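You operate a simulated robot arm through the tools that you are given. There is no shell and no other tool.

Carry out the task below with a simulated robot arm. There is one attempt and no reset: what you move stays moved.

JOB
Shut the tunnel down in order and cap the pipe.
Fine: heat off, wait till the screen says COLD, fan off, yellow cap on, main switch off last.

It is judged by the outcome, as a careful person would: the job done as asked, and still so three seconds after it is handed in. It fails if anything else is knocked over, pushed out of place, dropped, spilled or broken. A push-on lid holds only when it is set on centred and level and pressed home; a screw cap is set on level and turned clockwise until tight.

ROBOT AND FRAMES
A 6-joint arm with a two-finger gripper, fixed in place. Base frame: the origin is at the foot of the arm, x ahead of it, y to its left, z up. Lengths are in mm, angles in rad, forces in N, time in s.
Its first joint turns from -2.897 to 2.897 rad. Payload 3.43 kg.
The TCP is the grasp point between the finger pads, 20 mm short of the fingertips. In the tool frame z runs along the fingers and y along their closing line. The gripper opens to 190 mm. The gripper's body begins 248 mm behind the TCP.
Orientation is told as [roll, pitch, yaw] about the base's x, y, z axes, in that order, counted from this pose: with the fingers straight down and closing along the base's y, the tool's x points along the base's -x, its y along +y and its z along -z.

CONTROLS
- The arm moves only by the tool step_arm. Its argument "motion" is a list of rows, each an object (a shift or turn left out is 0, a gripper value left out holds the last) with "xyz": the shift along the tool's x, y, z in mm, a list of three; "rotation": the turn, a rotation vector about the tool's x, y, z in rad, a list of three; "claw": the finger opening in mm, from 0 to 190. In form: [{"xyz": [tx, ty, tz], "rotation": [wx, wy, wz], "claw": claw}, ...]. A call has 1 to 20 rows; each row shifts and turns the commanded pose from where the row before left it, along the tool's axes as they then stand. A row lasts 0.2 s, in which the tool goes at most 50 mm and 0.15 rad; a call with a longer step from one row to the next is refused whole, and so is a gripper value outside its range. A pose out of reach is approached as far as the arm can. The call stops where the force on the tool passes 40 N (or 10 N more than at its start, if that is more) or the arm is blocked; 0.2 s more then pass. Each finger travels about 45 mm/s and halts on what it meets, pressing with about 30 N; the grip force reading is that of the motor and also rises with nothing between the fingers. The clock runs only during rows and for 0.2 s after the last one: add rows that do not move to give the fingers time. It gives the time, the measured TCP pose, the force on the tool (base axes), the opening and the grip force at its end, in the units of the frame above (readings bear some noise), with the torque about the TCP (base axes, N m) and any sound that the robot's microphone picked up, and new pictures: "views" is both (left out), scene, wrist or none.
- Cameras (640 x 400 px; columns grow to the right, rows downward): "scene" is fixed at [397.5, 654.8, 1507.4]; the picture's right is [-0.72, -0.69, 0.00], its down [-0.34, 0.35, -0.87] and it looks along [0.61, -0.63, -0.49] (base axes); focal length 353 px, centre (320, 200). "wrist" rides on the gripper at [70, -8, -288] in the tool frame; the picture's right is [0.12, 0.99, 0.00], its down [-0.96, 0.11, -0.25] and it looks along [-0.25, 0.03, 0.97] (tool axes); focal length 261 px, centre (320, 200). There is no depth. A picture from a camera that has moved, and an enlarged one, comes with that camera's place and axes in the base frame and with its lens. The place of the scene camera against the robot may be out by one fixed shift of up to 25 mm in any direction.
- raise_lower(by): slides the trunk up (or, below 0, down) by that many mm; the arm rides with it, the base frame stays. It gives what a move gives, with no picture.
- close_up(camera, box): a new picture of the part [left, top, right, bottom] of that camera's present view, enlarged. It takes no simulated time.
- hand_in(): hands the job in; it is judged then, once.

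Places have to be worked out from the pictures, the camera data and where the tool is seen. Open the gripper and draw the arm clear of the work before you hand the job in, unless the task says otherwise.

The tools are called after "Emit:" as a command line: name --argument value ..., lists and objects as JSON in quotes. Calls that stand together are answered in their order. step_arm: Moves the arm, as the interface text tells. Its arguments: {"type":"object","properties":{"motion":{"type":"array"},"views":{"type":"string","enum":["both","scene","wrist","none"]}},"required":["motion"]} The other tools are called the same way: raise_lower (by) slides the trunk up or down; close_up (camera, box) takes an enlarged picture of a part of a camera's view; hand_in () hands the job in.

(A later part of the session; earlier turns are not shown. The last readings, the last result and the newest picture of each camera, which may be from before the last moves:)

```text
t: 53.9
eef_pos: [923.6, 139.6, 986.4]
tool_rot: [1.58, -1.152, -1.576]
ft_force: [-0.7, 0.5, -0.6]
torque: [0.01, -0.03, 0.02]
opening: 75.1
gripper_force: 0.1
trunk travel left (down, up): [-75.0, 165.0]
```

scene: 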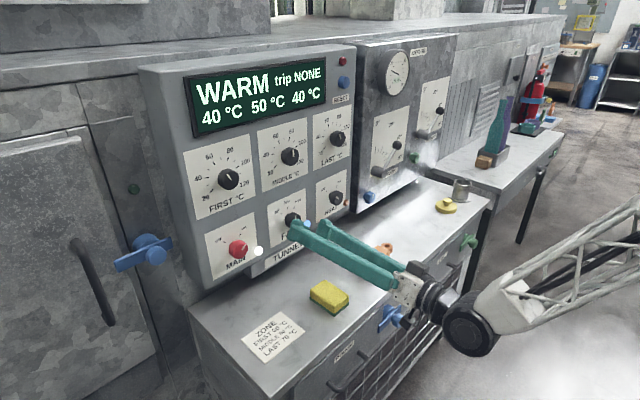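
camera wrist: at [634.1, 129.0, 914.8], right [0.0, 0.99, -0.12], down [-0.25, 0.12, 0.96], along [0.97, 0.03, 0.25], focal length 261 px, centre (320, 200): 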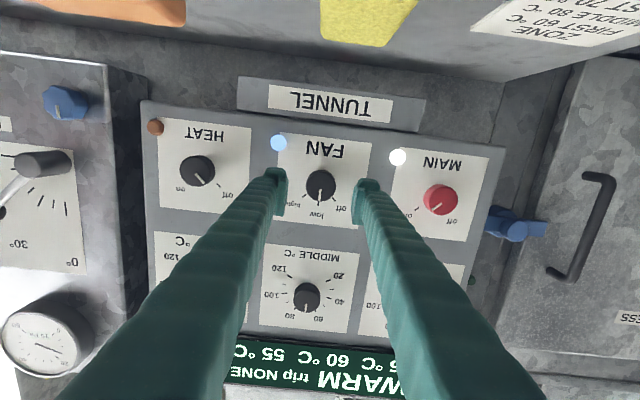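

It reads WARM 40/50/40, still not COLD, so I wait longer.

Emit:
step_arm --motion '[{}, {}, {}, {}, {}, {}, {}, {}, {}, {}, {}, {}, {}, {}, {}, {}, {}, {}, {}, {}]' --views "scene"

Emit:
step_arm --motion '[{}, {}, {}, {}, {}, {}, {}, {}, {}, {}, {}, {}, {}, {}, {}, {}, {}, {}, {}, {}]' --views "scene"

Emit:
step_arm --motion '[{}, {}, {}, {}, {}, {}, {}, {}, {}, {}, {}, {}, {}, {}, {}, {}, {}, {}, {}, {}]' --views "scene"

```text
t: 58.1
eef_pos: [923.5, 139.5, 986.0]
tool_rot: [1.578, -1.151, -1.576]
ft_force: [1.0, 1.0, 0.1]
torque: [-0.02, 0.01, 0.02]
opening: 75.0
gripper_force: 0.0
trunk travel left (down, up): [-75.0, 165.0]
```

scene: 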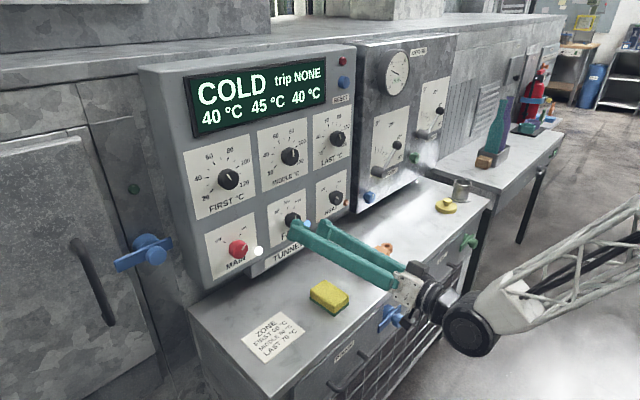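

```text
t: 62.3
eef_pos: [923.2, 139.3, 986.0]
tool_rot: [1.579, -1.15, -1.576]
ft_force: [0.1, 0.0, -0.1]
torque: [-0.02, -0.03, -0.02]
opening: 75.1
gripper_force: 0.0
trunk travel left (down, up): [-75.0, 165.0]
```

scene: 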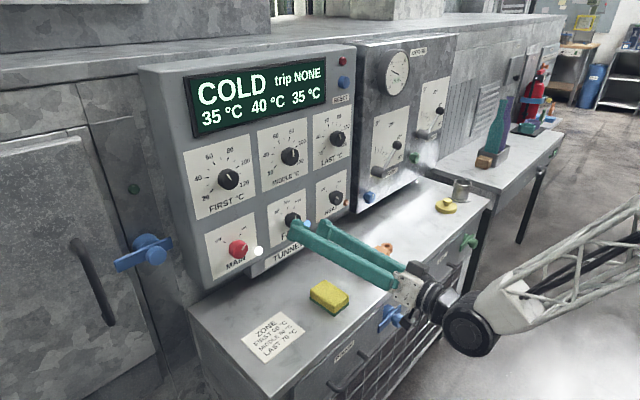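

```text
t: 66.5
eef_pos: [922.3, 140.6, 987.0]
tool_rot: [1.579, -1.151, -1.575]
ft_force: [-0.5, -0.1, 0.2]
torque: [-0.02, 0.02, 0.0]
opening: 75.0
gripper_force: 0.1
trunk travel left (down, up): [-75.0, 165.0]
```

scene: 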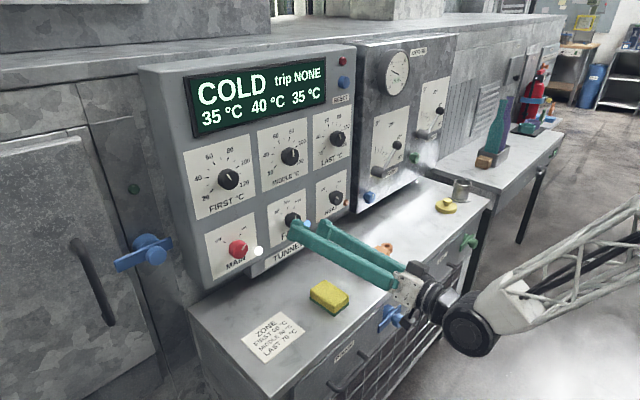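

The screen says COLD and holds. I advance onto the FAN knob and grip it.

Emit:
step_arm --motion '[{"xyz": [0, 0, 28]}, {"xyz": [0, 0, 27]}, {}, {"claw": 25}, {}, {}, {}, {}]'

```text
t: 68.3
eef_pos: [979.2, 139.5, 986.8]
tool_rot: [1.578, -1.153, -1.576]
ft_force: [2.9, 1.3, 1.5]
torque: [0.0, 0.0, -0.03]
opening: 39.3
gripper_force: 45.2
trunk travel left (down, up): [-75.0, 165.0]
camera wrist: at [692.3, 158.8, 918.7], right [0.0, 0.96, 0.29], down [-0.25, -0.29, 0.93], along [0.97, -0.07, 0.24], focal length 261 px, centre (320, 200)
```

scene: 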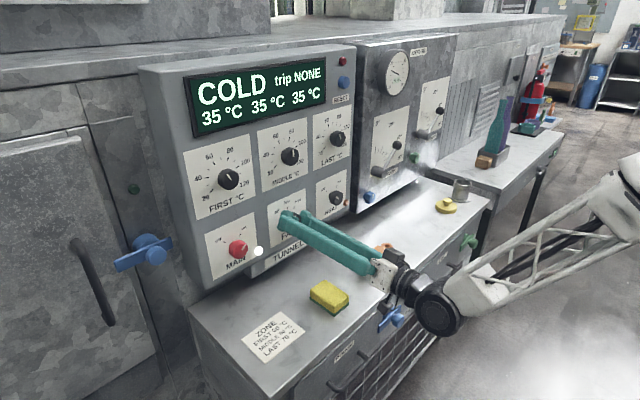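
wrist: 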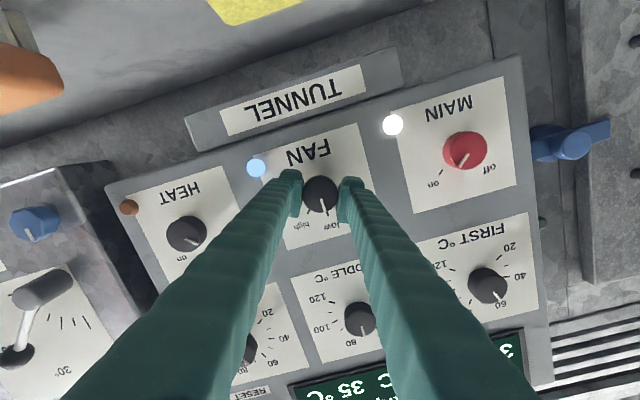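

FAN is gripped at 39.3 mm with little side load. I turn it counter-clockwise toward off.

Emit:
step_arm --motion '[{"rotation": [0, 0, -0.12]}, {"rotation": [0, 0, -0.12]}, {"rotation": [0, 0, -0.12]}, {"rotation": [0, 0, -0.12]}, {"rotation": [0, 0, -0.12]}, {"rotation": [0, 0, -0.12]}, {"rotation": [0, 0, -0.08]}]'

Emit:
close_up --camera "wrist" --box '[230, 110, 410, 260]'

```text
t: 69.9
eef_pos: [977.1, 140.4, 986.6]
tool_rot: [-1.578, -1.189, 1.577]
ft_force: [32.8, -2.1, 8.7]
torque: [0.16, -0.08, 0.1]
opening: 38.9
gripper_force: 44.7
trunk travel left (down, up): [-75.0, 165.0]
camera wrist: at [691.0, 105.6, 924.3], right [0.0, 0.88, -0.48], down [-0.25, 0.47, 0.85], along [0.97, 0.12, 0.22], focal length 261 px, centre (320, 200)
```

scene: 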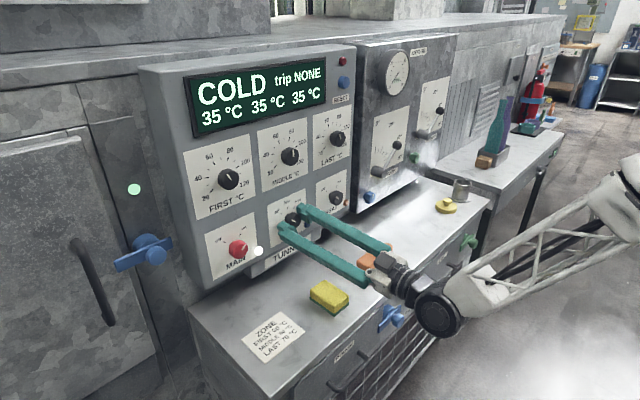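
wrist: 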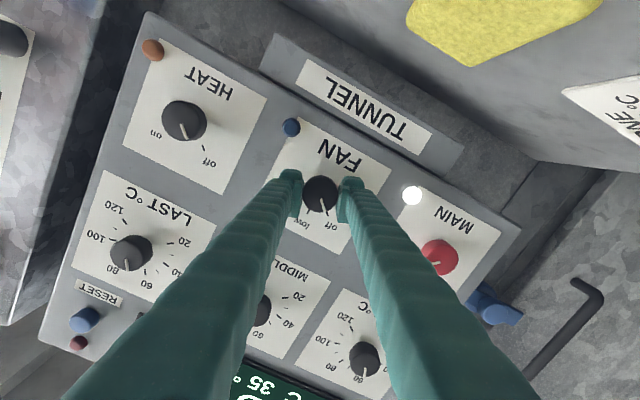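

```text
2.67 times, centred on (320, 185) of wrist
camera zoom: at [691.0, 105.6, 924.3], right [0.0, 0.88, -0.48], down [-0.25, 0.47, 0.85], along [0.97, 0.12, 0.22], focal length 695 px, centre (320, 240)
```

zoom: 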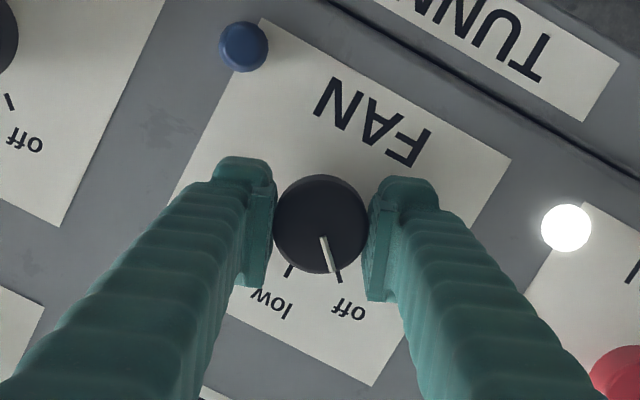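

The fan lamp is out, the pointer is at off, and a green light came on at the access door. I release and back out.

Emit:
step_arm --motion '[{"claw": 80}, {}, {}, {}, {"xyz": [0, 0, -30]}, {"xyz": [0, 0, -30]}, {"rotation": [0, 0, 0.13]}, {"rotation": [0, 0, 0.13]}, {"rotation": [0, 0, 0.13]}, {}]'

Emit:
close_up --camera "scene" --box '[180, 60, 370, 280]'

Emit:
close_up --camera "scene" --box '[400, 160, 520, 240]'

```text
t: 72.1
eef_pos: [918.0, 141.3, 987.4]
tool_rot: [1.862, -1.561, -1.859]
ft_force: [0.8, -0.1, 0.3]
torque: [0.03, 0.02, -0.03]
opening: 79.9
gripper_force: 0.1
trunk travel left (down, up): [-75.0, 165.0]
camera wrist: at [630.2, 132.1, 916.3], right [0.0, 0.99, -0.11], down [-0.25, 0.11, 0.96], along [0.97, 0.03, 0.25], focal length 261 px, centre (320, 200)
```

scene: 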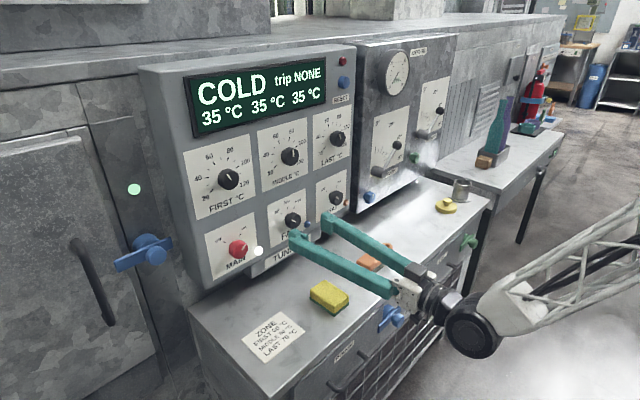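
wrist: 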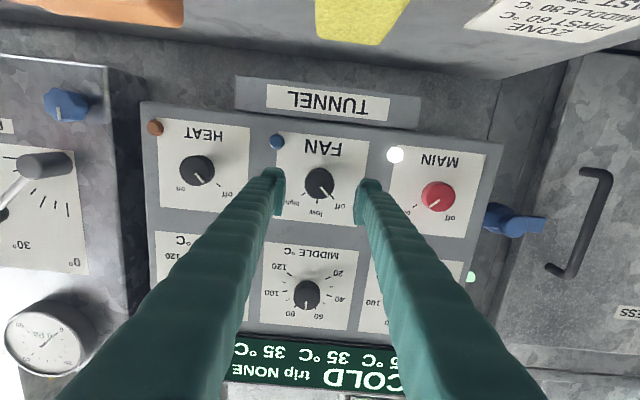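

```text
1.82 times, centred on (275, 170) of scene
camera zoom: at [397.5, 654.8, 1507.4], right [-0.72, -0.69, 0.0], down [-0.34, 0.35, -0.87], along [0.61, -0.63, -0.49], focal length 642 px, centre (402, 254)
```

zoom: 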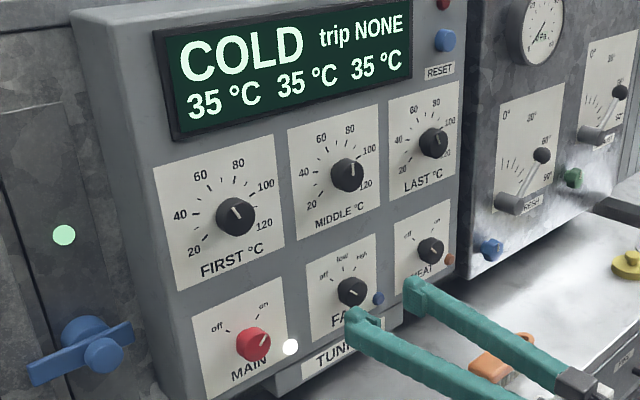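

```text
5.00 times, centred on (460, 200) of scene
camera zoom: at [397.5, 654.8, 1507.4], right [-0.72, -0.69, 0.0], down [-0.34, 0.35, -0.87], along [0.61, -0.63, -0.49], focal length 1766 px, centre (-380, 200)
```

zoom: 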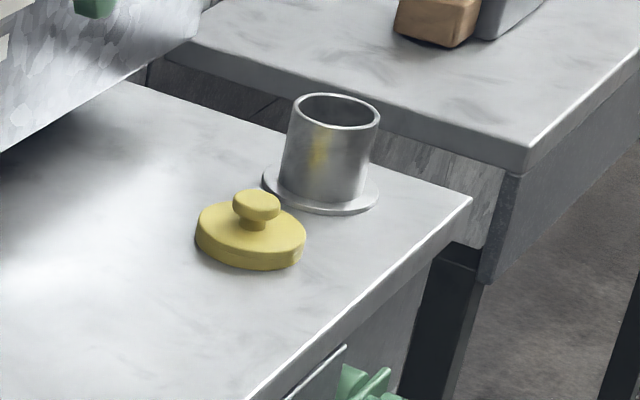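

Heat and fan are both off and MAIN is still on. The cap is a push-on type with a mushroom handle. I go back to y=0, pitch the tool down in the arm plane, and then head right toward the cap and pipe for a closer look.

Emit:
step_arm --motion '[{"xyz": [-3, -35, -15]}, {"xyz": [-3, -35, -15]}, {"xyz": [-3, -35, -15]}, {"xyz": [-3, -36.3, -15]}, {}, {"rotation": [0, 0.1428, 0]}, {"rotation": [0, 0.1428, 0]}, {"rotation": [0, 0.1428, 0]}, {"rotation": [0, 0.1428, 0]}, {"rotation": [0, 0.1428, 0]}, {"rotation": [0, 0.1428, 0]}, {"rotation": [0, 0.1428, 0]}, {"rotation": [0, 0.1428, 0]}, {"rotation": [0, 0.1428, 0]}, {"rotation": [0, 0.1428, 0]}, {"rotation": [0, 0.1428, 0]}, {}]' --views "none"

```text
t: 75.7
eef_pos: [857.0, -0.8, 997.1]
tool_rot: [0.008, -0.001, 0.001]
ft_force: [-0.1, 0.5, -0.1]
torque: [-0.03, 0.07, 0.0]
opening: 80.0
gripper_force: 0.0
trunk travel left (down, up): [-75.0, 165.0]
```

The crossing was clean. I move right at the same height to look at the cap and pipe.

Emit:
step_arm --motion '[{"xyz": [11, -42, 0]}, {"xyz": [11, -42, 0]}, {"xyz": [11, -42, 0]}, {"xyz": [11, -42, 0]}, {"xyz": [11, -42, 0]}, {"xyz": [11, -42, 0]}, {"xyz": [11, -42, 0]}, {"xyz": [11, -42, 0]}, {"xyz": [11, -42, 0]}, {"xyz": [11, -42, 0]}, {}]'

```text
t: 78.1
eef_pos: [748.2, -423.2, 994.2]
tool_rot: [0.01, -0.003, 0.001]
ft_force: [0.6, 0.4, -0.3]
torque: [0.02, 0.04, -0.03]
opening: 80.1
gripper_force: 0.0
trunk travel left (down, up): [-75.0, 165.0]
camera wrist: at [677.3, -434.7, 1281.4], right [-0.12, 0.99, 0.01], down [0.96, 0.11, 0.25], along [0.25, 0.04, -0.97], focal length 261 px, centre (320, 200)
```

scene: 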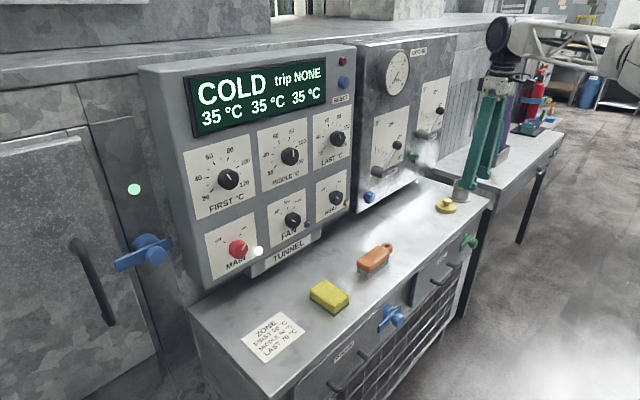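
wrist: 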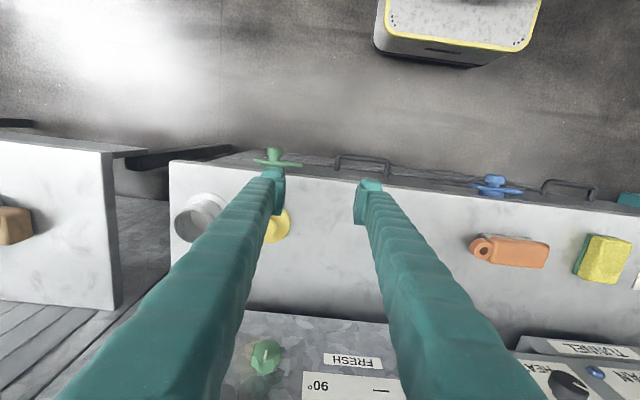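

The finger hides part of the cap. I shift further right and pull back a little for a clear view of both the cap and the pipe.

Emit:
step_arm --motion '[{"xyz": [18, -40, 0]}, {"xyz": [18, -40, 0]}, {"xyz": [18, -40, 0]}, {}]' --views "wrist"

Emit:
close_up --camera "wrist" --box '[200, 130, 440, 290]'

```text
t: 79.1
eef_pos: [692.3, -542.1, 992.5]
tool_rot: [0.008, -0.003, 0.002]
ft_force: [-1.1, 0.2, -0.8]
torque: [0.0, 0.02, -0.01]
opening: 80.0
gripper_force: 0.1
trunk travel left (down, up): [-75.0, 165.0]
camera wrist: at [620.3, -553.2, 1280.1], right [-0.12, 0.99, 0.01], down [0.96, 0.11, 0.25], along [0.25, 0.04, -0.97], focal length 261 px, centre (320, 200)
```

wrist: 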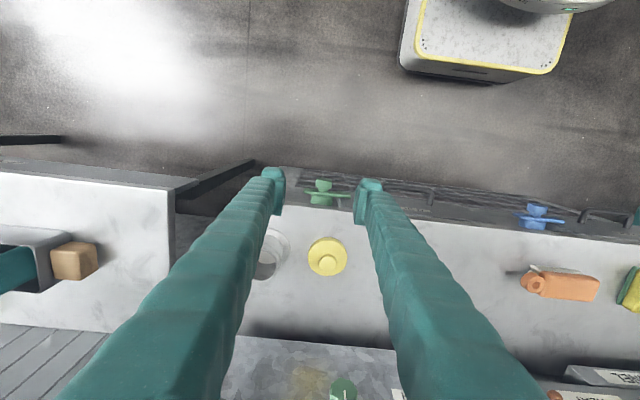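

```text
2.50 times, centred on (320, 210) of wrist
camera zoom: at [620.3, -553.2, 1280.1], right [-0.12, 0.99, 0.01], down [0.96, 0.11, 0.25], along [0.25, 0.04, -0.97], focal length 652 px, centre (320, 175)
```

zoom: 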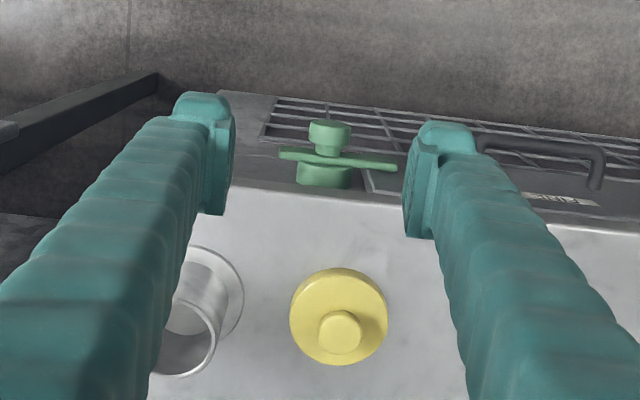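

The cap is clear in this view. The cap and pipe sit near the edge of straight-down reach (≈1000 mm out), so I yaw the tool to the radial direction and tilt it outward about 26°. The fingers still close horizontally, so the cap will stay level.

Emit:
step_arm --motion '[{"rotation": [0, 0, 0.144]}, {"rotation": [0, 0, 0.144]}, {"rotation": [0, 0, 0.144]}, {"rotation": [0, 0, 0.144]}, {"rotation": [0, -0.15, 0]}, {"rotation": [0, -0.15, 0]}, {"rotation": [0, -0.15, 0]}, {}]'

Emit:
close_up --camera "wrist" --box '[200, 80, 440, 230]'

```text
t: 80.9
eef_pos: [693.3, -540.5, 991.7]
tool_rot: [0.011, -0.448, -0.581]
ft_force: [0.7, 0.8, -0.4]
torque: [0.01, -0.03, 0.01]
opening: 80.0
gripper_force: 0.2
trunk travel left (down, up): [-75.0, 165.0]
camera wrist: at [529.8, -447.2, 1221.2], right [0.45, 0.89, -0.04], down [0.7, -0.32, 0.64], along [0.56, -0.32, -0.77], focal length 261 px, centre (320, 200)
```

scene: 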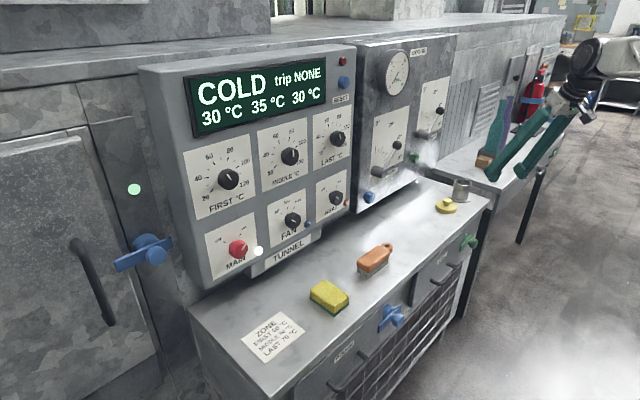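
wrist: 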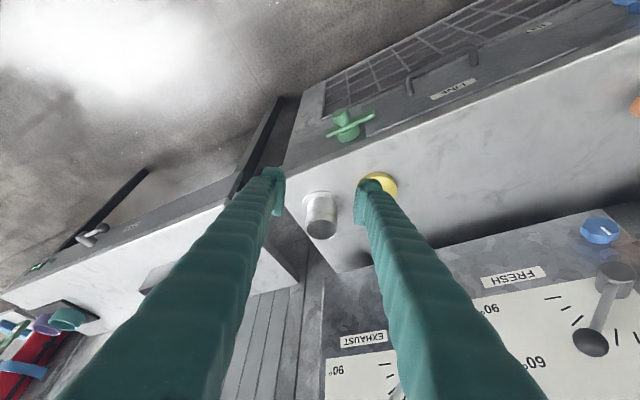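

```text
2.67 times, centred on (320, 155) of wrist
camera zoom: at [529.8, -447.2, 1221.2], right [0.45, 0.89, -0.04], down [0.7, -0.32, 0.64], along [0.56, -0.32, -0.77], focal length 695 px, centre (320, 320)
```

zoom: 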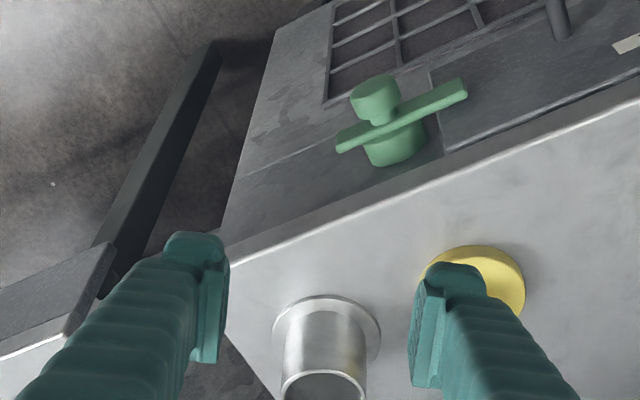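

The cap and pipe both show here. Combining views puts the pipe rim near (848, -622, 870) and the cap handle near (862, -506, 823). I hover about 100 mm back from the cap along the tilted tool axis and remove the small roll error.

Emit:
step_arm --motion '[{"xyz": [-9.2, 30.1, 27], "rotation": [0.011, 0, 0]}, {"xyz": [-9.2, 30.1, 27]}, {"xyz": [-9.2, 30.1, 27]}, {"xyz": [-9.2, 30.1, 27]}, {}]'

Emit:
close_up --camera "wrist" --box '[160, 100, 400, 250]'

Emit:
close_up --camera "scene" --box '[400, 100, 560, 240]'

```text
t: 82.1
eef_pos: [826.9, -483.5, 909.8]
tool_rot: [-0.003, -0.447, -0.579]
ft_force: [-0.2, -0.5, -0.1]
torque: [-0.02, 0.01, -0.02]
opening: 79.9
gripper_force: 0.1
trunk travel left (down, up): [-75.0, 165.0]
camera wrist: at [665.7, -386.8, 1138.8], right [0.45, 0.89, -0.05], down [0.7, -0.32, 0.64], along [0.55, -0.33, -0.77], focal length 261 px, centre (320, 200)
```

scene: 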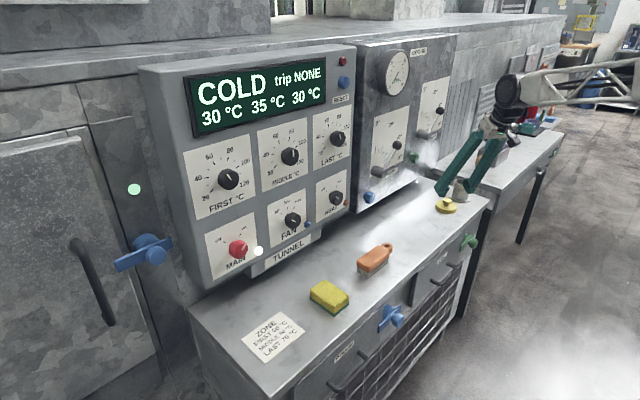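
wrist: 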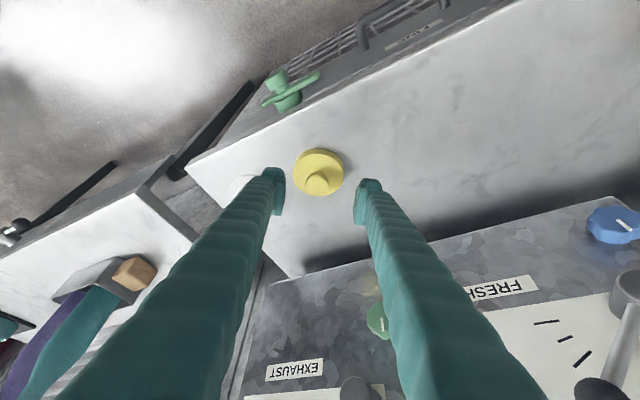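

```text
2.67 times, centred on (280, 175) of wrist
camera zoom: at [665.7, -386.8, 1138.8], right [0.45, 0.89, -0.05], down [0.7, -0.32, 0.64], along [0.55, -0.33, -0.77], focal length 695 px, centre (427, 267)
```

zoom: 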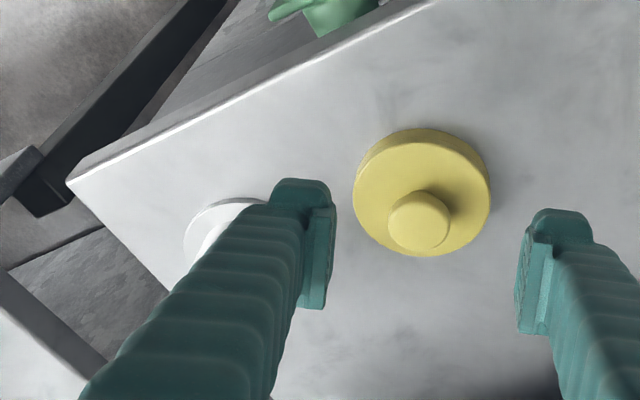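

```text
2.86 times, centred on (480, 170) of scene
camera zoom: at [397.5, 654.8, 1507.4], right [-0.72, -0.69, 0.0], down [-0.34, 0.35, -0.87], along [0.61, -0.63, -0.49], focal length 1009 px, centre (-137, 286)
```

zoom: 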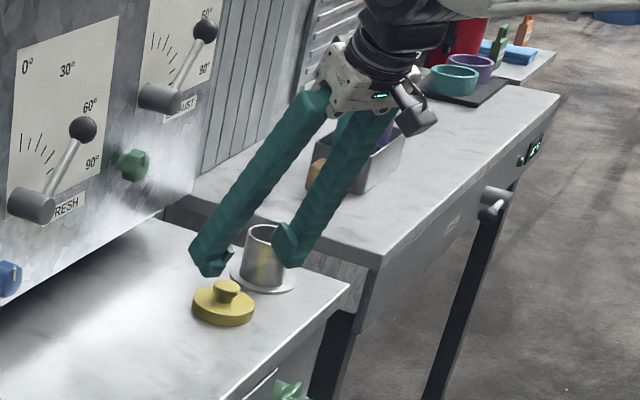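

The cap sits between the fingers. The handle top works out at about (856, -507.5, 832) with the plate about 20 mm lower. I move to directly over it at TCP z≈870, so the lowest fingertip corner stays above the handle, and look again.

Emit:
step_arm --motion '[{"xyz": [-8.4, -2, 26], "claw": 70}, {"xyz": [-8.4, -2, 26]}, {}, {}]'

Emit:
close_up --camera "wrist" --box '[240, 110, 400, 230]'

Emit:
close_up --camera "scene" --box '[410, 150, 500, 230]'

```text
t: 83.1
eef_pos: [857.0, -507.3, 871.1]
tool_rot: [-0.001, -0.446, -0.579]
ft_force: [-0.5, 0.1, -0.4]
torque: [-0.01, 0.0, -0.05]
opening: 69.9
gripper_force: 0.0
trunk travel left (down, up): [-75.0, 165.0]
camera wrist: at [695.0, -411.8, 1100.0], right [0.45, 0.89, -0.05], down [0.7, -0.32, 0.64], along [0.55, -0.33, -0.77], focal length 261 px, centre (320, 200)
```

scene: 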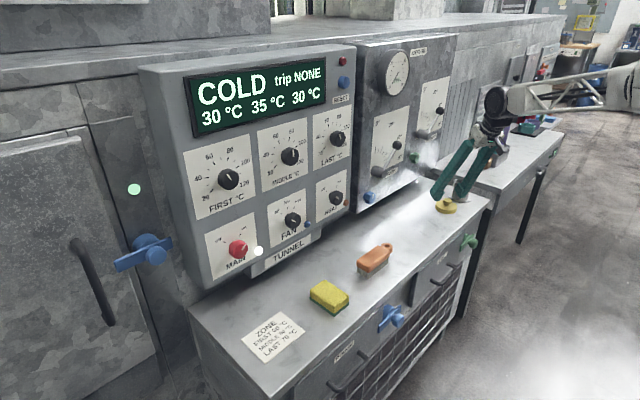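
wrist: 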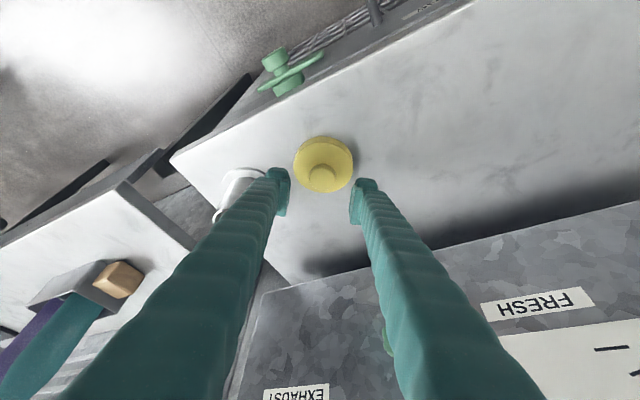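

```text
3.33 times, centred on (320, 170) of wrist
camera zoom: at [695.0, -411.8, 1100.0], right [0.45, 0.89, -0.05], down [0.7, -0.32, 0.64], along [0.55, -0.33, -0.77], focal length 869 px, centre (320, 300)
```

zoom: 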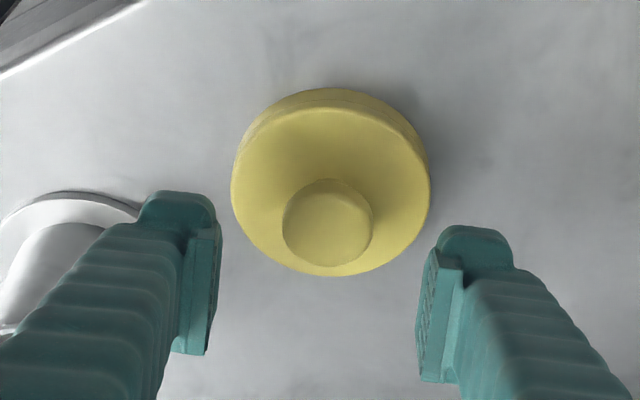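

```text
5.00 times, centred on (455, 190) of scene
camera zoom: at [397.5, 654.8, 1507.4], right [-0.72, -0.69, 0.0], down [-0.34, 0.35, -0.87], along [0.61, -0.63, -0.49], focal length 1766 px, centre (-355, 250)
```

zoom: 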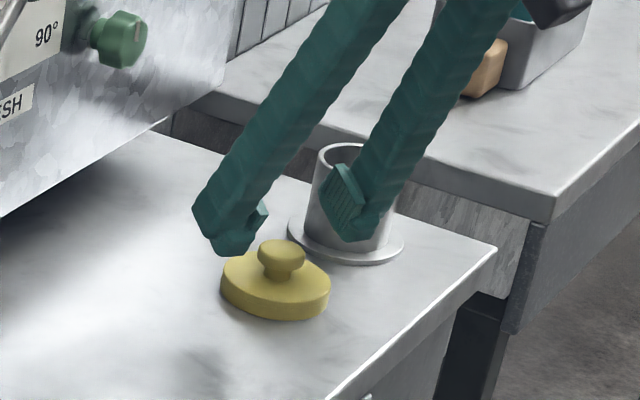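

The geometry is consistent: plate top z≈811, handle top z≈832, and the fingers centred to within 1 mm. I lower straight down 28 mm in small steps, staying just clear of the plate.

Emit:
step_arm --motion '[{"xyz": [4.3, 0, 9]}, {"xyz": [4.3, 0, 9]}, {"xyz": [3.5, 0, 7.2]}, {}]'

Emit:
close_up --camera "wrist" --box '[240, 110, 400, 230]'

Emit:
close_up --camera "scene" --box '[410, 150, 500, 230]'

```text
t: 84.1
eef_pos: [854.5, -507.6, 842.2]
tool_rot: [-0.003, -0.448, -0.58]
ft_force: [0.2, -0.4, 0.5]
torque: [0.01, 0.0, 0.0]
opening: 70.0
gripper_force: 0.0
trunk travel left (down, up): [-75.0, 165.0]
camera wrist: at [693.5, -412.5, 1072.0], right [0.45, 0.89, -0.05], down [0.7, -0.32, 0.64], along [0.55, -0.33, -0.77], focal length 261 px, centre (320, 200)
```

scene: 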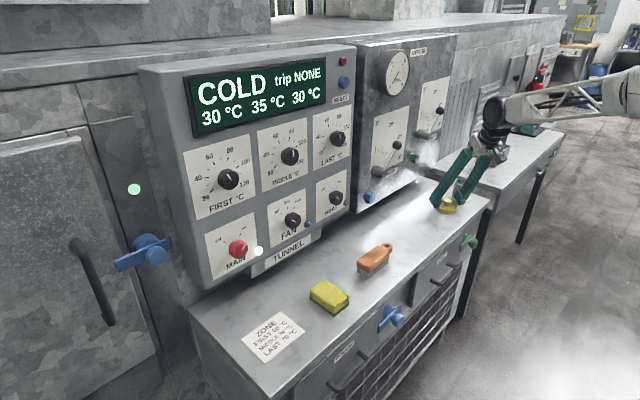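
wrist: 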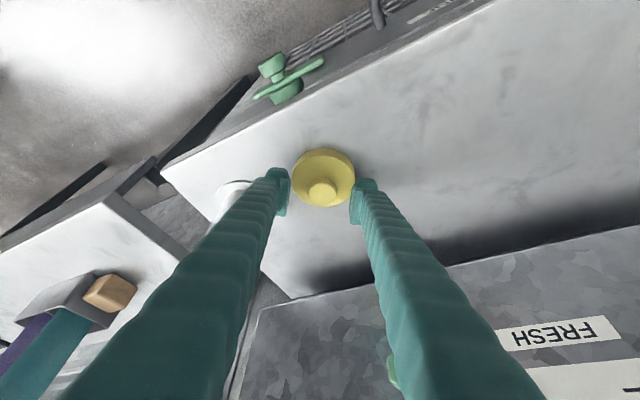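

```text
3.33 times, centred on (320, 170) of wrist
camera zoom: at [693.5, -412.5, 1072.0], right [0.45, 0.89, -0.05], down [0.7, -0.32, 0.64], along [0.55, -0.33, -0.77], focal length 869 px, centre (320, 300)
```

zoom: 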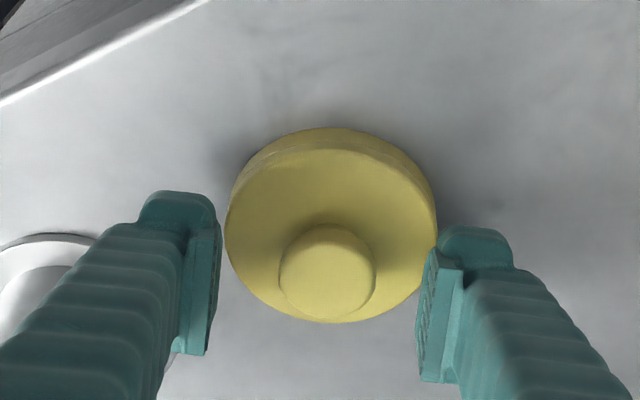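

```text
5.00 times, centred on (455, 190) of scene
camera zoom: at [397.5, 654.8, 1507.4], right [-0.72, -0.69, 0.0], down [-0.34, 0.35, -0.87], along [0.61, -0.63, -0.49], focal length 1766 px, centre (-355, 250)
```

zoom: 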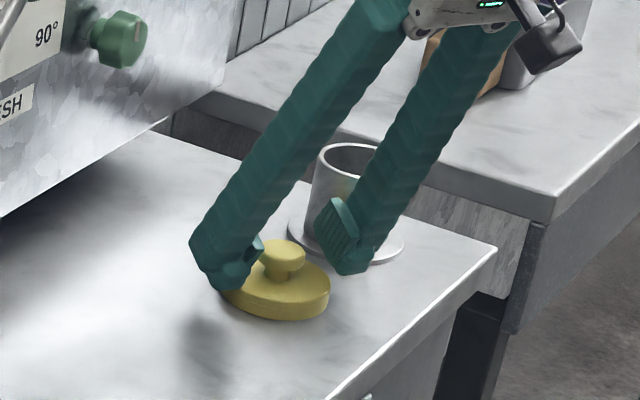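

The handle is between the pads and nothing has been touched. I close gently on the handle.

Emit:
step_arm --motion '[{"claw": 20}, {}, {}, {}, {}]'

Emit:
close_up --camera "wrist" --box '[240, 110, 400, 230]'

Emit:
close_up --camera "scene" --box '[410, 150, 500, 230]'

```text
t: 85.3
eef_pos: [854.8, -507.3, 842.0]
tool_rot: [-0.001, -0.45, -0.58]
ft_force: [-0.5, -1.1, -0.1]
torque: [0.02, 0.0, 0.0]
opening: 31.4
gripper_force: 29.9
trunk travel left (down, up): [-75.0, 165.0]
camera wrist: at [693.5, -412.5, 1072.0], right [0.45, 0.89, -0.05], down [0.7, -0.32, 0.64], along [0.55, -0.33, -0.77], focal length 261 px, centre (320, 200)
```

scene: 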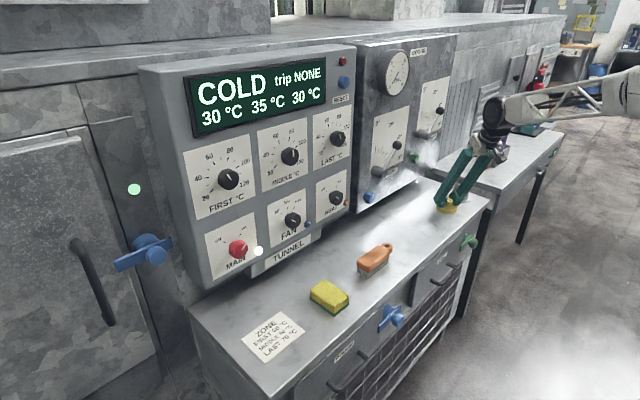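
wrist: 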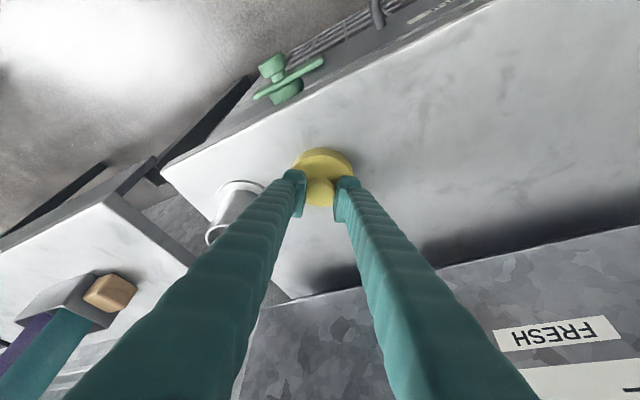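

```text
3.33 times, centred on (320, 170) of wrist
camera zoom: at [693.5, -412.5, 1072.0], right [0.45, 0.89, -0.05], down [0.7, -0.32, 0.64], along [0.55, -0.33, -0.77], focal length 869 px, centre (320, 300)
```

zoom: 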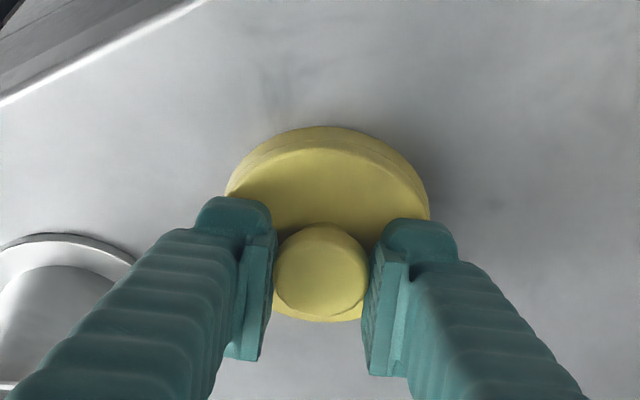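

```text
5.00 times, centred on (455, 190) of scene
camera zoom: at [397.5, 654.8, 1507.4], right [-0.72, -0.69, 0.0], down [-0.34, 0.35, -0.87], along [0.61, -0.63, -0.49], focal length 1766 px, centre (-355, 250)
```

zoom: 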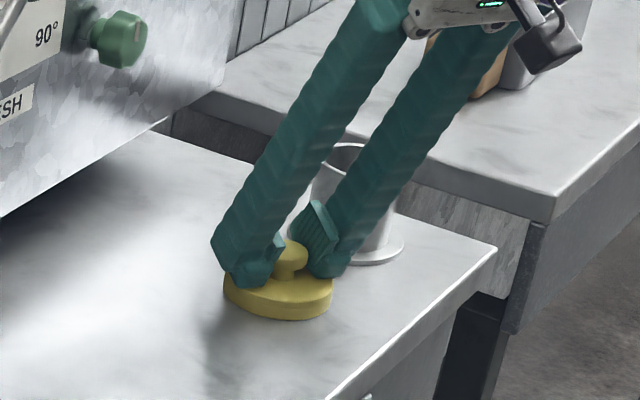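

The handle is gripped at 31.4 mm and the cap is still level. I lift it straight up in two stages and check that it hangs true.

Emit:
step_arm --motion '[{"xyz": [-4.3, 0, -9]}, {"xyz": [-4.3, 0, -9]}, {"xyz": [-8.6, 0, -18]}, {"xyz": [-8.6, 0, -18]}, {"xyz": [-8.6, 0, -18]}, {"xyz": [-8.6, 0, -18]}, {"xyz": [-8.6, 0, -18]}, {}]'

Emit:
close_up --camera "wrist" --box '[200, 110, 400, 260]'

Emit:
close_up --camera "scene" --box '[410, 120, 500, 220]'

```text
t: 87.1
eef_pos: [856.2, -506.6, 961.8]
tool_rot: [-0.002, -0.448, -0.58]
ft_force: [-0.4, -0.2, 0.5]
torque: [0.04, 0.01, -0.04]
opening: 19.5
gripper_force: 0.1
trunk travel left (down, up): [-75.0, 165.0]
camera wrist: at [694.2, -412.0, 1191.1], right [0.45, 0.89, -0.05], down [0.7, -0.32, 0.64], along [0.55, -0.33, -0.77], focal length 261 px, centre (320, 200)
```

scene: 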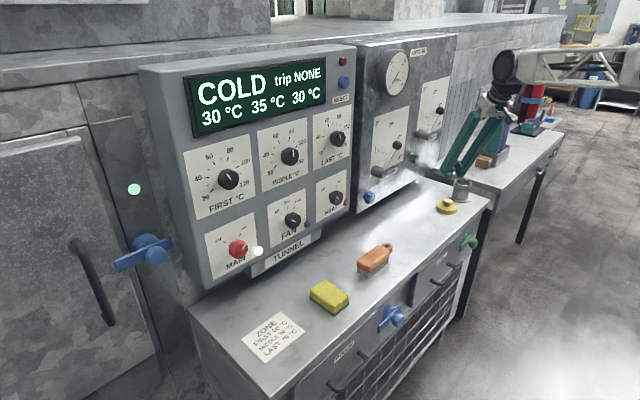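
wrist: 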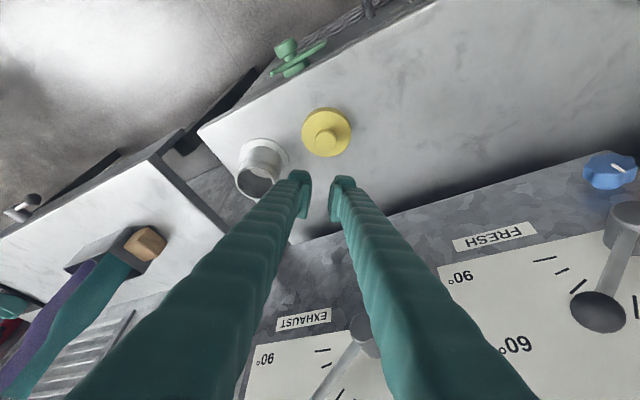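

```text
2.67 times, centred on (300, 185) of wrist
camera zoom: at [694.2, -412.0, 1191.1], right [0.45, 0.89, -0.05], down [0.7, -0.32, 0.64], along [0.55, -0.33, -0.77], focal length 695 px, centre (373, 240)
```

zoom: 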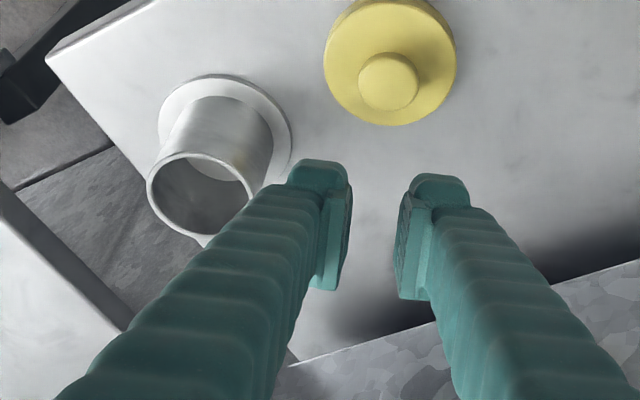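

```text
4.00 times, centred on (455, 170) of scene
camera zoom: at [397.5, 654.8, 1507.4], right [-0.72, -0.69, 0.0], down [-0.34, 0.35, -0.87], along [0.61, -0.63, -0.49], focal length 1412 px, centre (-220, 320)
```

zoom: 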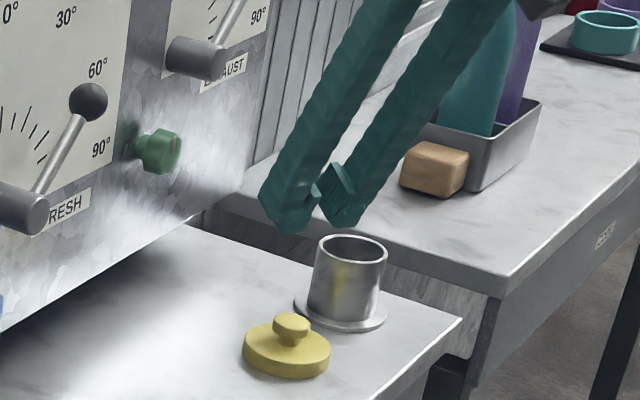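

The fingers slipped off: the opening went to 19.5 mm and the cap stayed upright on the bench. My grip was probably too high on the handle's rounded head, so I study its shape and height before trying deeper.

Emit:
close_up --camera "scene" --box '[425, 170, 485, 220]'

Emit:
close_up --camera "wrist" --box '[285, 95, 365, 165]'

Emit:
close_up --camera "wrist" --box '[225, 120, 305, 210]'

```text
8.00 times, centred on (455, 195) of scene
camera zoom: at [397.5, 654.8, 1507.4], right [-0.72, -0.69, 0.0], down [-0.34, 0.35, -0.87], along [0.61, -0.63, -0.49], focal length 2825 px, centre (-760, 240)
```

zoom: 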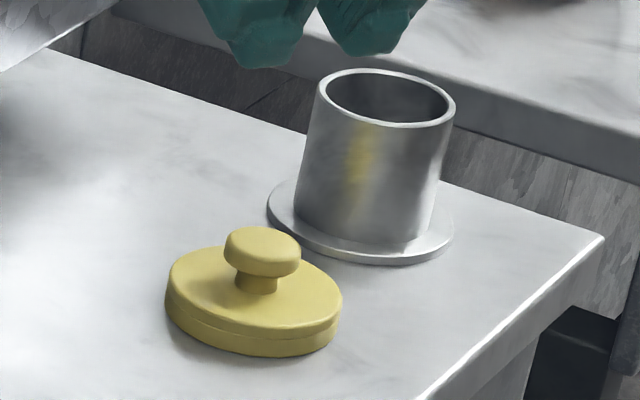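

```text
5.71 times, centred on (325, 130) of wrist
camera zoom: at [694.2, -412.0, 1191.1], right [0.45, 0.89, -0.05], down [0.7, -0.32, 0.64], along [0.55, -0.33, -0.77], focal length 1489 px, centre (291, 600)
```

zoom: 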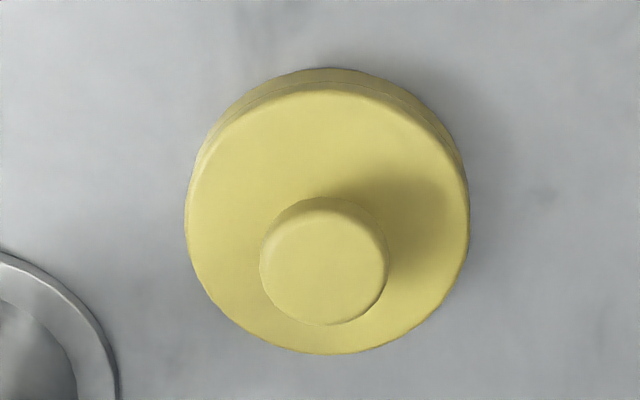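

```text
4.44 times, centred on (265, 165) of wrist
camera zoom: at [694.2, -412.0, 1191.1], right [0.45, 0.89, -0.05], down [0.7, -0.32, 0.64], along [0.55, -0.33, -0.77], focal length 1158 px, centre (564, 356)
```

zoom: 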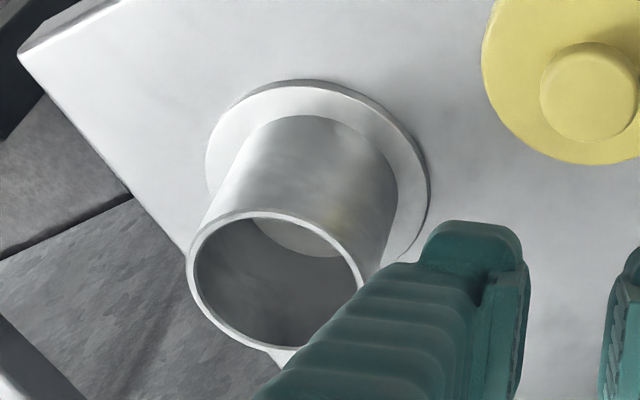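

The 8x view shows the handle is a mushroom: a head about 7 mm thick on a narrow neck, with total cap height ≈36 mm. From the plate's apparent size, the plate top is nearer z≈803, so I gripped about 10 mm too high. I reopen, shift out 3 mm, and go down to just above the handle.

Emit:
step_arm --motion '[{"claw": 64}, {}, {"xyz": [10.3, 1, 28.3]}, {"xyz": [13, 0, 27]}, {"xyz": [13, 0, 27]}, {"xyz": [8.6, 0, 18]}, {}]'

Emit:
close_up --camera "wrist" --box '[240, 110, 400, 230]'

Emit:
close_up --camera "scene" --box '[425, 170, 485, 220]'

```text
t: 88.7
eef_pos: [858.7, -506.5, 852.4]
tool_rot: [-0.001, -0.448, -0.58]
ft_force: [0.8, 0.6, 0.0]
torque: [0.01, 0.02, 0.01]
opening: 64.0
gripper_force: 0.0
trunk travel left (down, up): [-75.0, 165.0]
camera wrist: at [697.1, -412.2, 1081.1], right [0.45, 0.89, -0.05], down [0.7, -0.32, 0.64], along [0.55, -0.33, -0.77], focal length 261 px, centre (320, 200)
```

scene: 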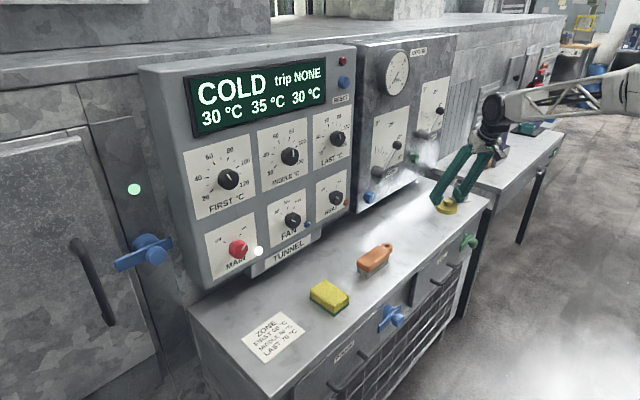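
wrist: 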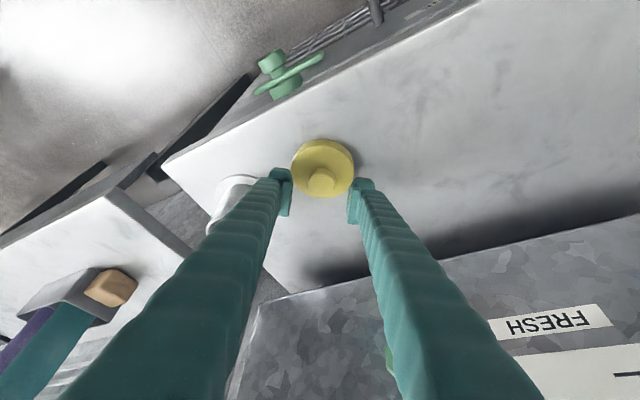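

```text
3.33 times, centred on (320, 170) of wrist
camera zoom: at [697.1, -412.2, 1081.1], right [0.45, 0.89, -0.05], down [0.7, -0.32, 0.64], along [0.55, -0.33, -0.77], focal length 869 px, centre (320, 300)
```

zoom: 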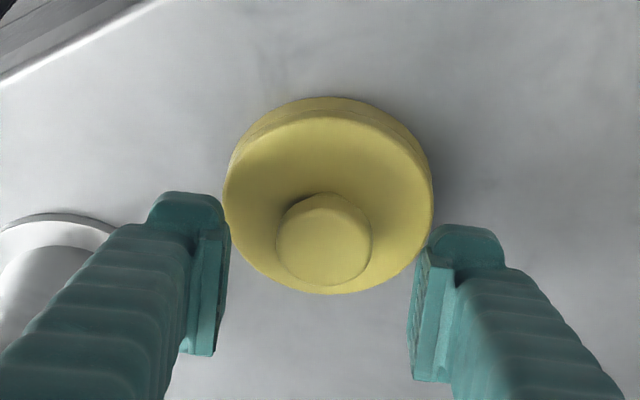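

```text
8.00 times, centred on (455, 195) of scene
camera zoom: at [397.5, 654.8, 1507.4], right [-0.72, -0.69, 0.0], down [-0.34, 0.35, -0.87], along [0.61, -0.63, -0.49], focal length 2825 px, centre (-760, 240)
```

zoom: 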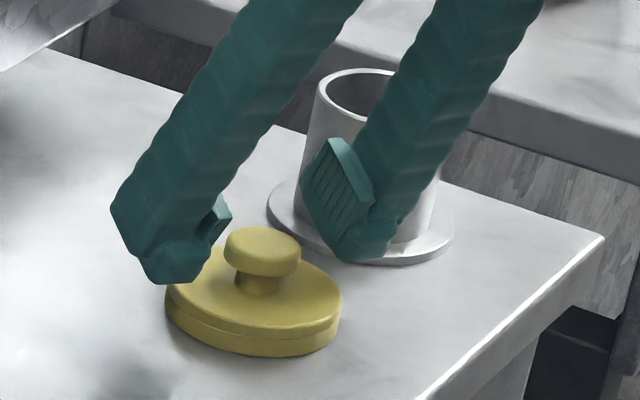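

The fingers straddle the handle and are still above it. I lower another 16 mm in small steps and watch the force for contact with the plate.

Emit:
step_arm --motion '[{"xyz": [2.2, 0, 4.5]}, {"xyz": [2.2, 0, 4.5]}, {"xyz": [1.3, 0, 2.7]}, {"xyz": [1.3, 0, 2.7]}, {}]' --views "none"

Emit:
close_up --camera "scene" --box '[425, 170, 485, 220]'

```text
t: 89.9
eef_pos: [857.8, -508.4, 838.5]
tool_rot: [-0.002, -0.45, -0.579]
ft_force: [3.2, -1.5, 18.5]
torque: [0.39, -0.14, -0.06]
opening: 65.1
gripper_force: 0.5
trunk travel left (down, up): [-75.0, 165.0]
```

```text
8.00 times, centred on (455, 195) of scene
camera zoom: at [397.5, 654.8, 1507.4], right [-0.72, -0.69, 0.0], down [-0.34, 0.35, -0.87], along [0.61, -0.63, -0.49], focal length 2825 px, centre (-760, 240)
```

zoom: 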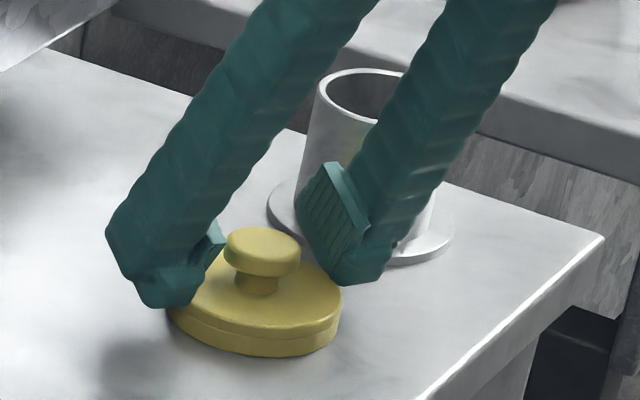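

Contact at 18.5 N puts the plate top at z≈811, with the fingertips resting on it. The pads now reach well below the mushroom head. I ease up 1.5 mm and close fully for a firmer grip than last time.

Emit:
step_arm --motion '[{"xyz": [-0.8, 0, -1.6]}, {"claw": 0}, {}, {}, {}, {}, {}, {}]'

Emit:
close_up --camera "scene" --box '[425, 170, 485, 220]'

Emit:
close_up --camera "wrist" --box '[240, 110, 400, 230]'

```text
t: 91.7
eef_pos: [858.9, -508.6, 840.5]
tool_rot: [0.001, -0.451, -0.579]
ft_force: [-1.1, -8.1, 34.8]
torque: [0.17, 0.15, 0.09]
opening: 30.8
gripper_force: 29.6
trunk travel left (down, up): [-75.0, 165.0]
camera wrist: at [696.5, -412.3, 1069.4], right [0.45, 0.89, -0.05], down [0.7, -0.32, 0.64], along [0.55, -0.33, -0.77], focal length 261 px, centre (320, 200)
```

scene: 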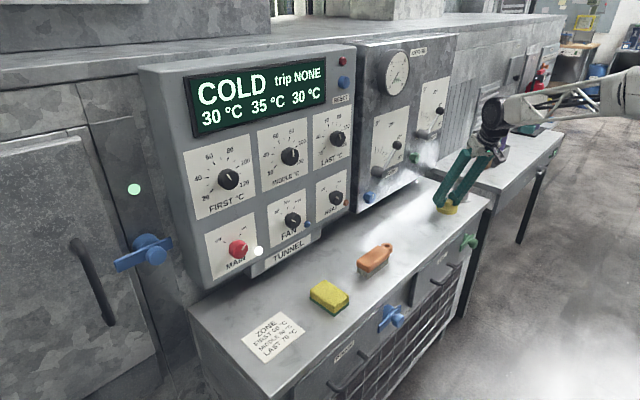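
wrist: 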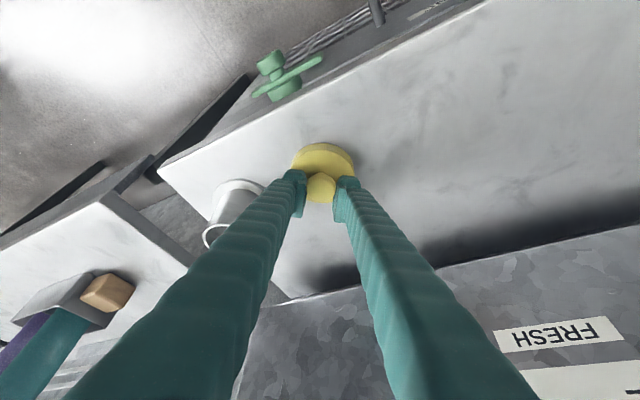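

```text
8.00 times, centred on (455, 195) of scene
camera zoom: at [397.5, 654.8, 1507.4], right [-0.72, -0.69, 0.0], down [-0.34, 0.35, -0.87], along [0.61, -0.63, -0.49], focal length 2825 px, centre (-760, 240)
```

zoom: 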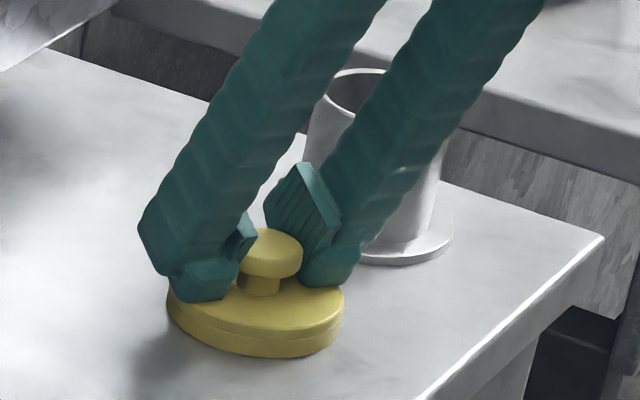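

```text
3.33 times, centred on (320, 170) of wrist
camera zoom: at [696.5, -412.3, 1069.4], right [0.45, 0.89, -0.05], down [0.7, -0.32, 0.64], along [0.55, -0.33, -0.77], focal length 869 px, centre (320, 300)
```

zoom: 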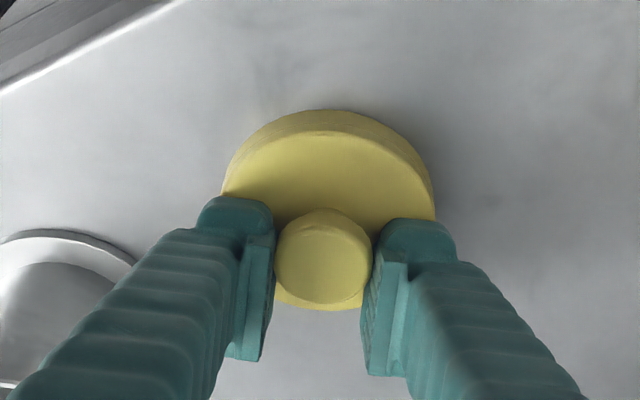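

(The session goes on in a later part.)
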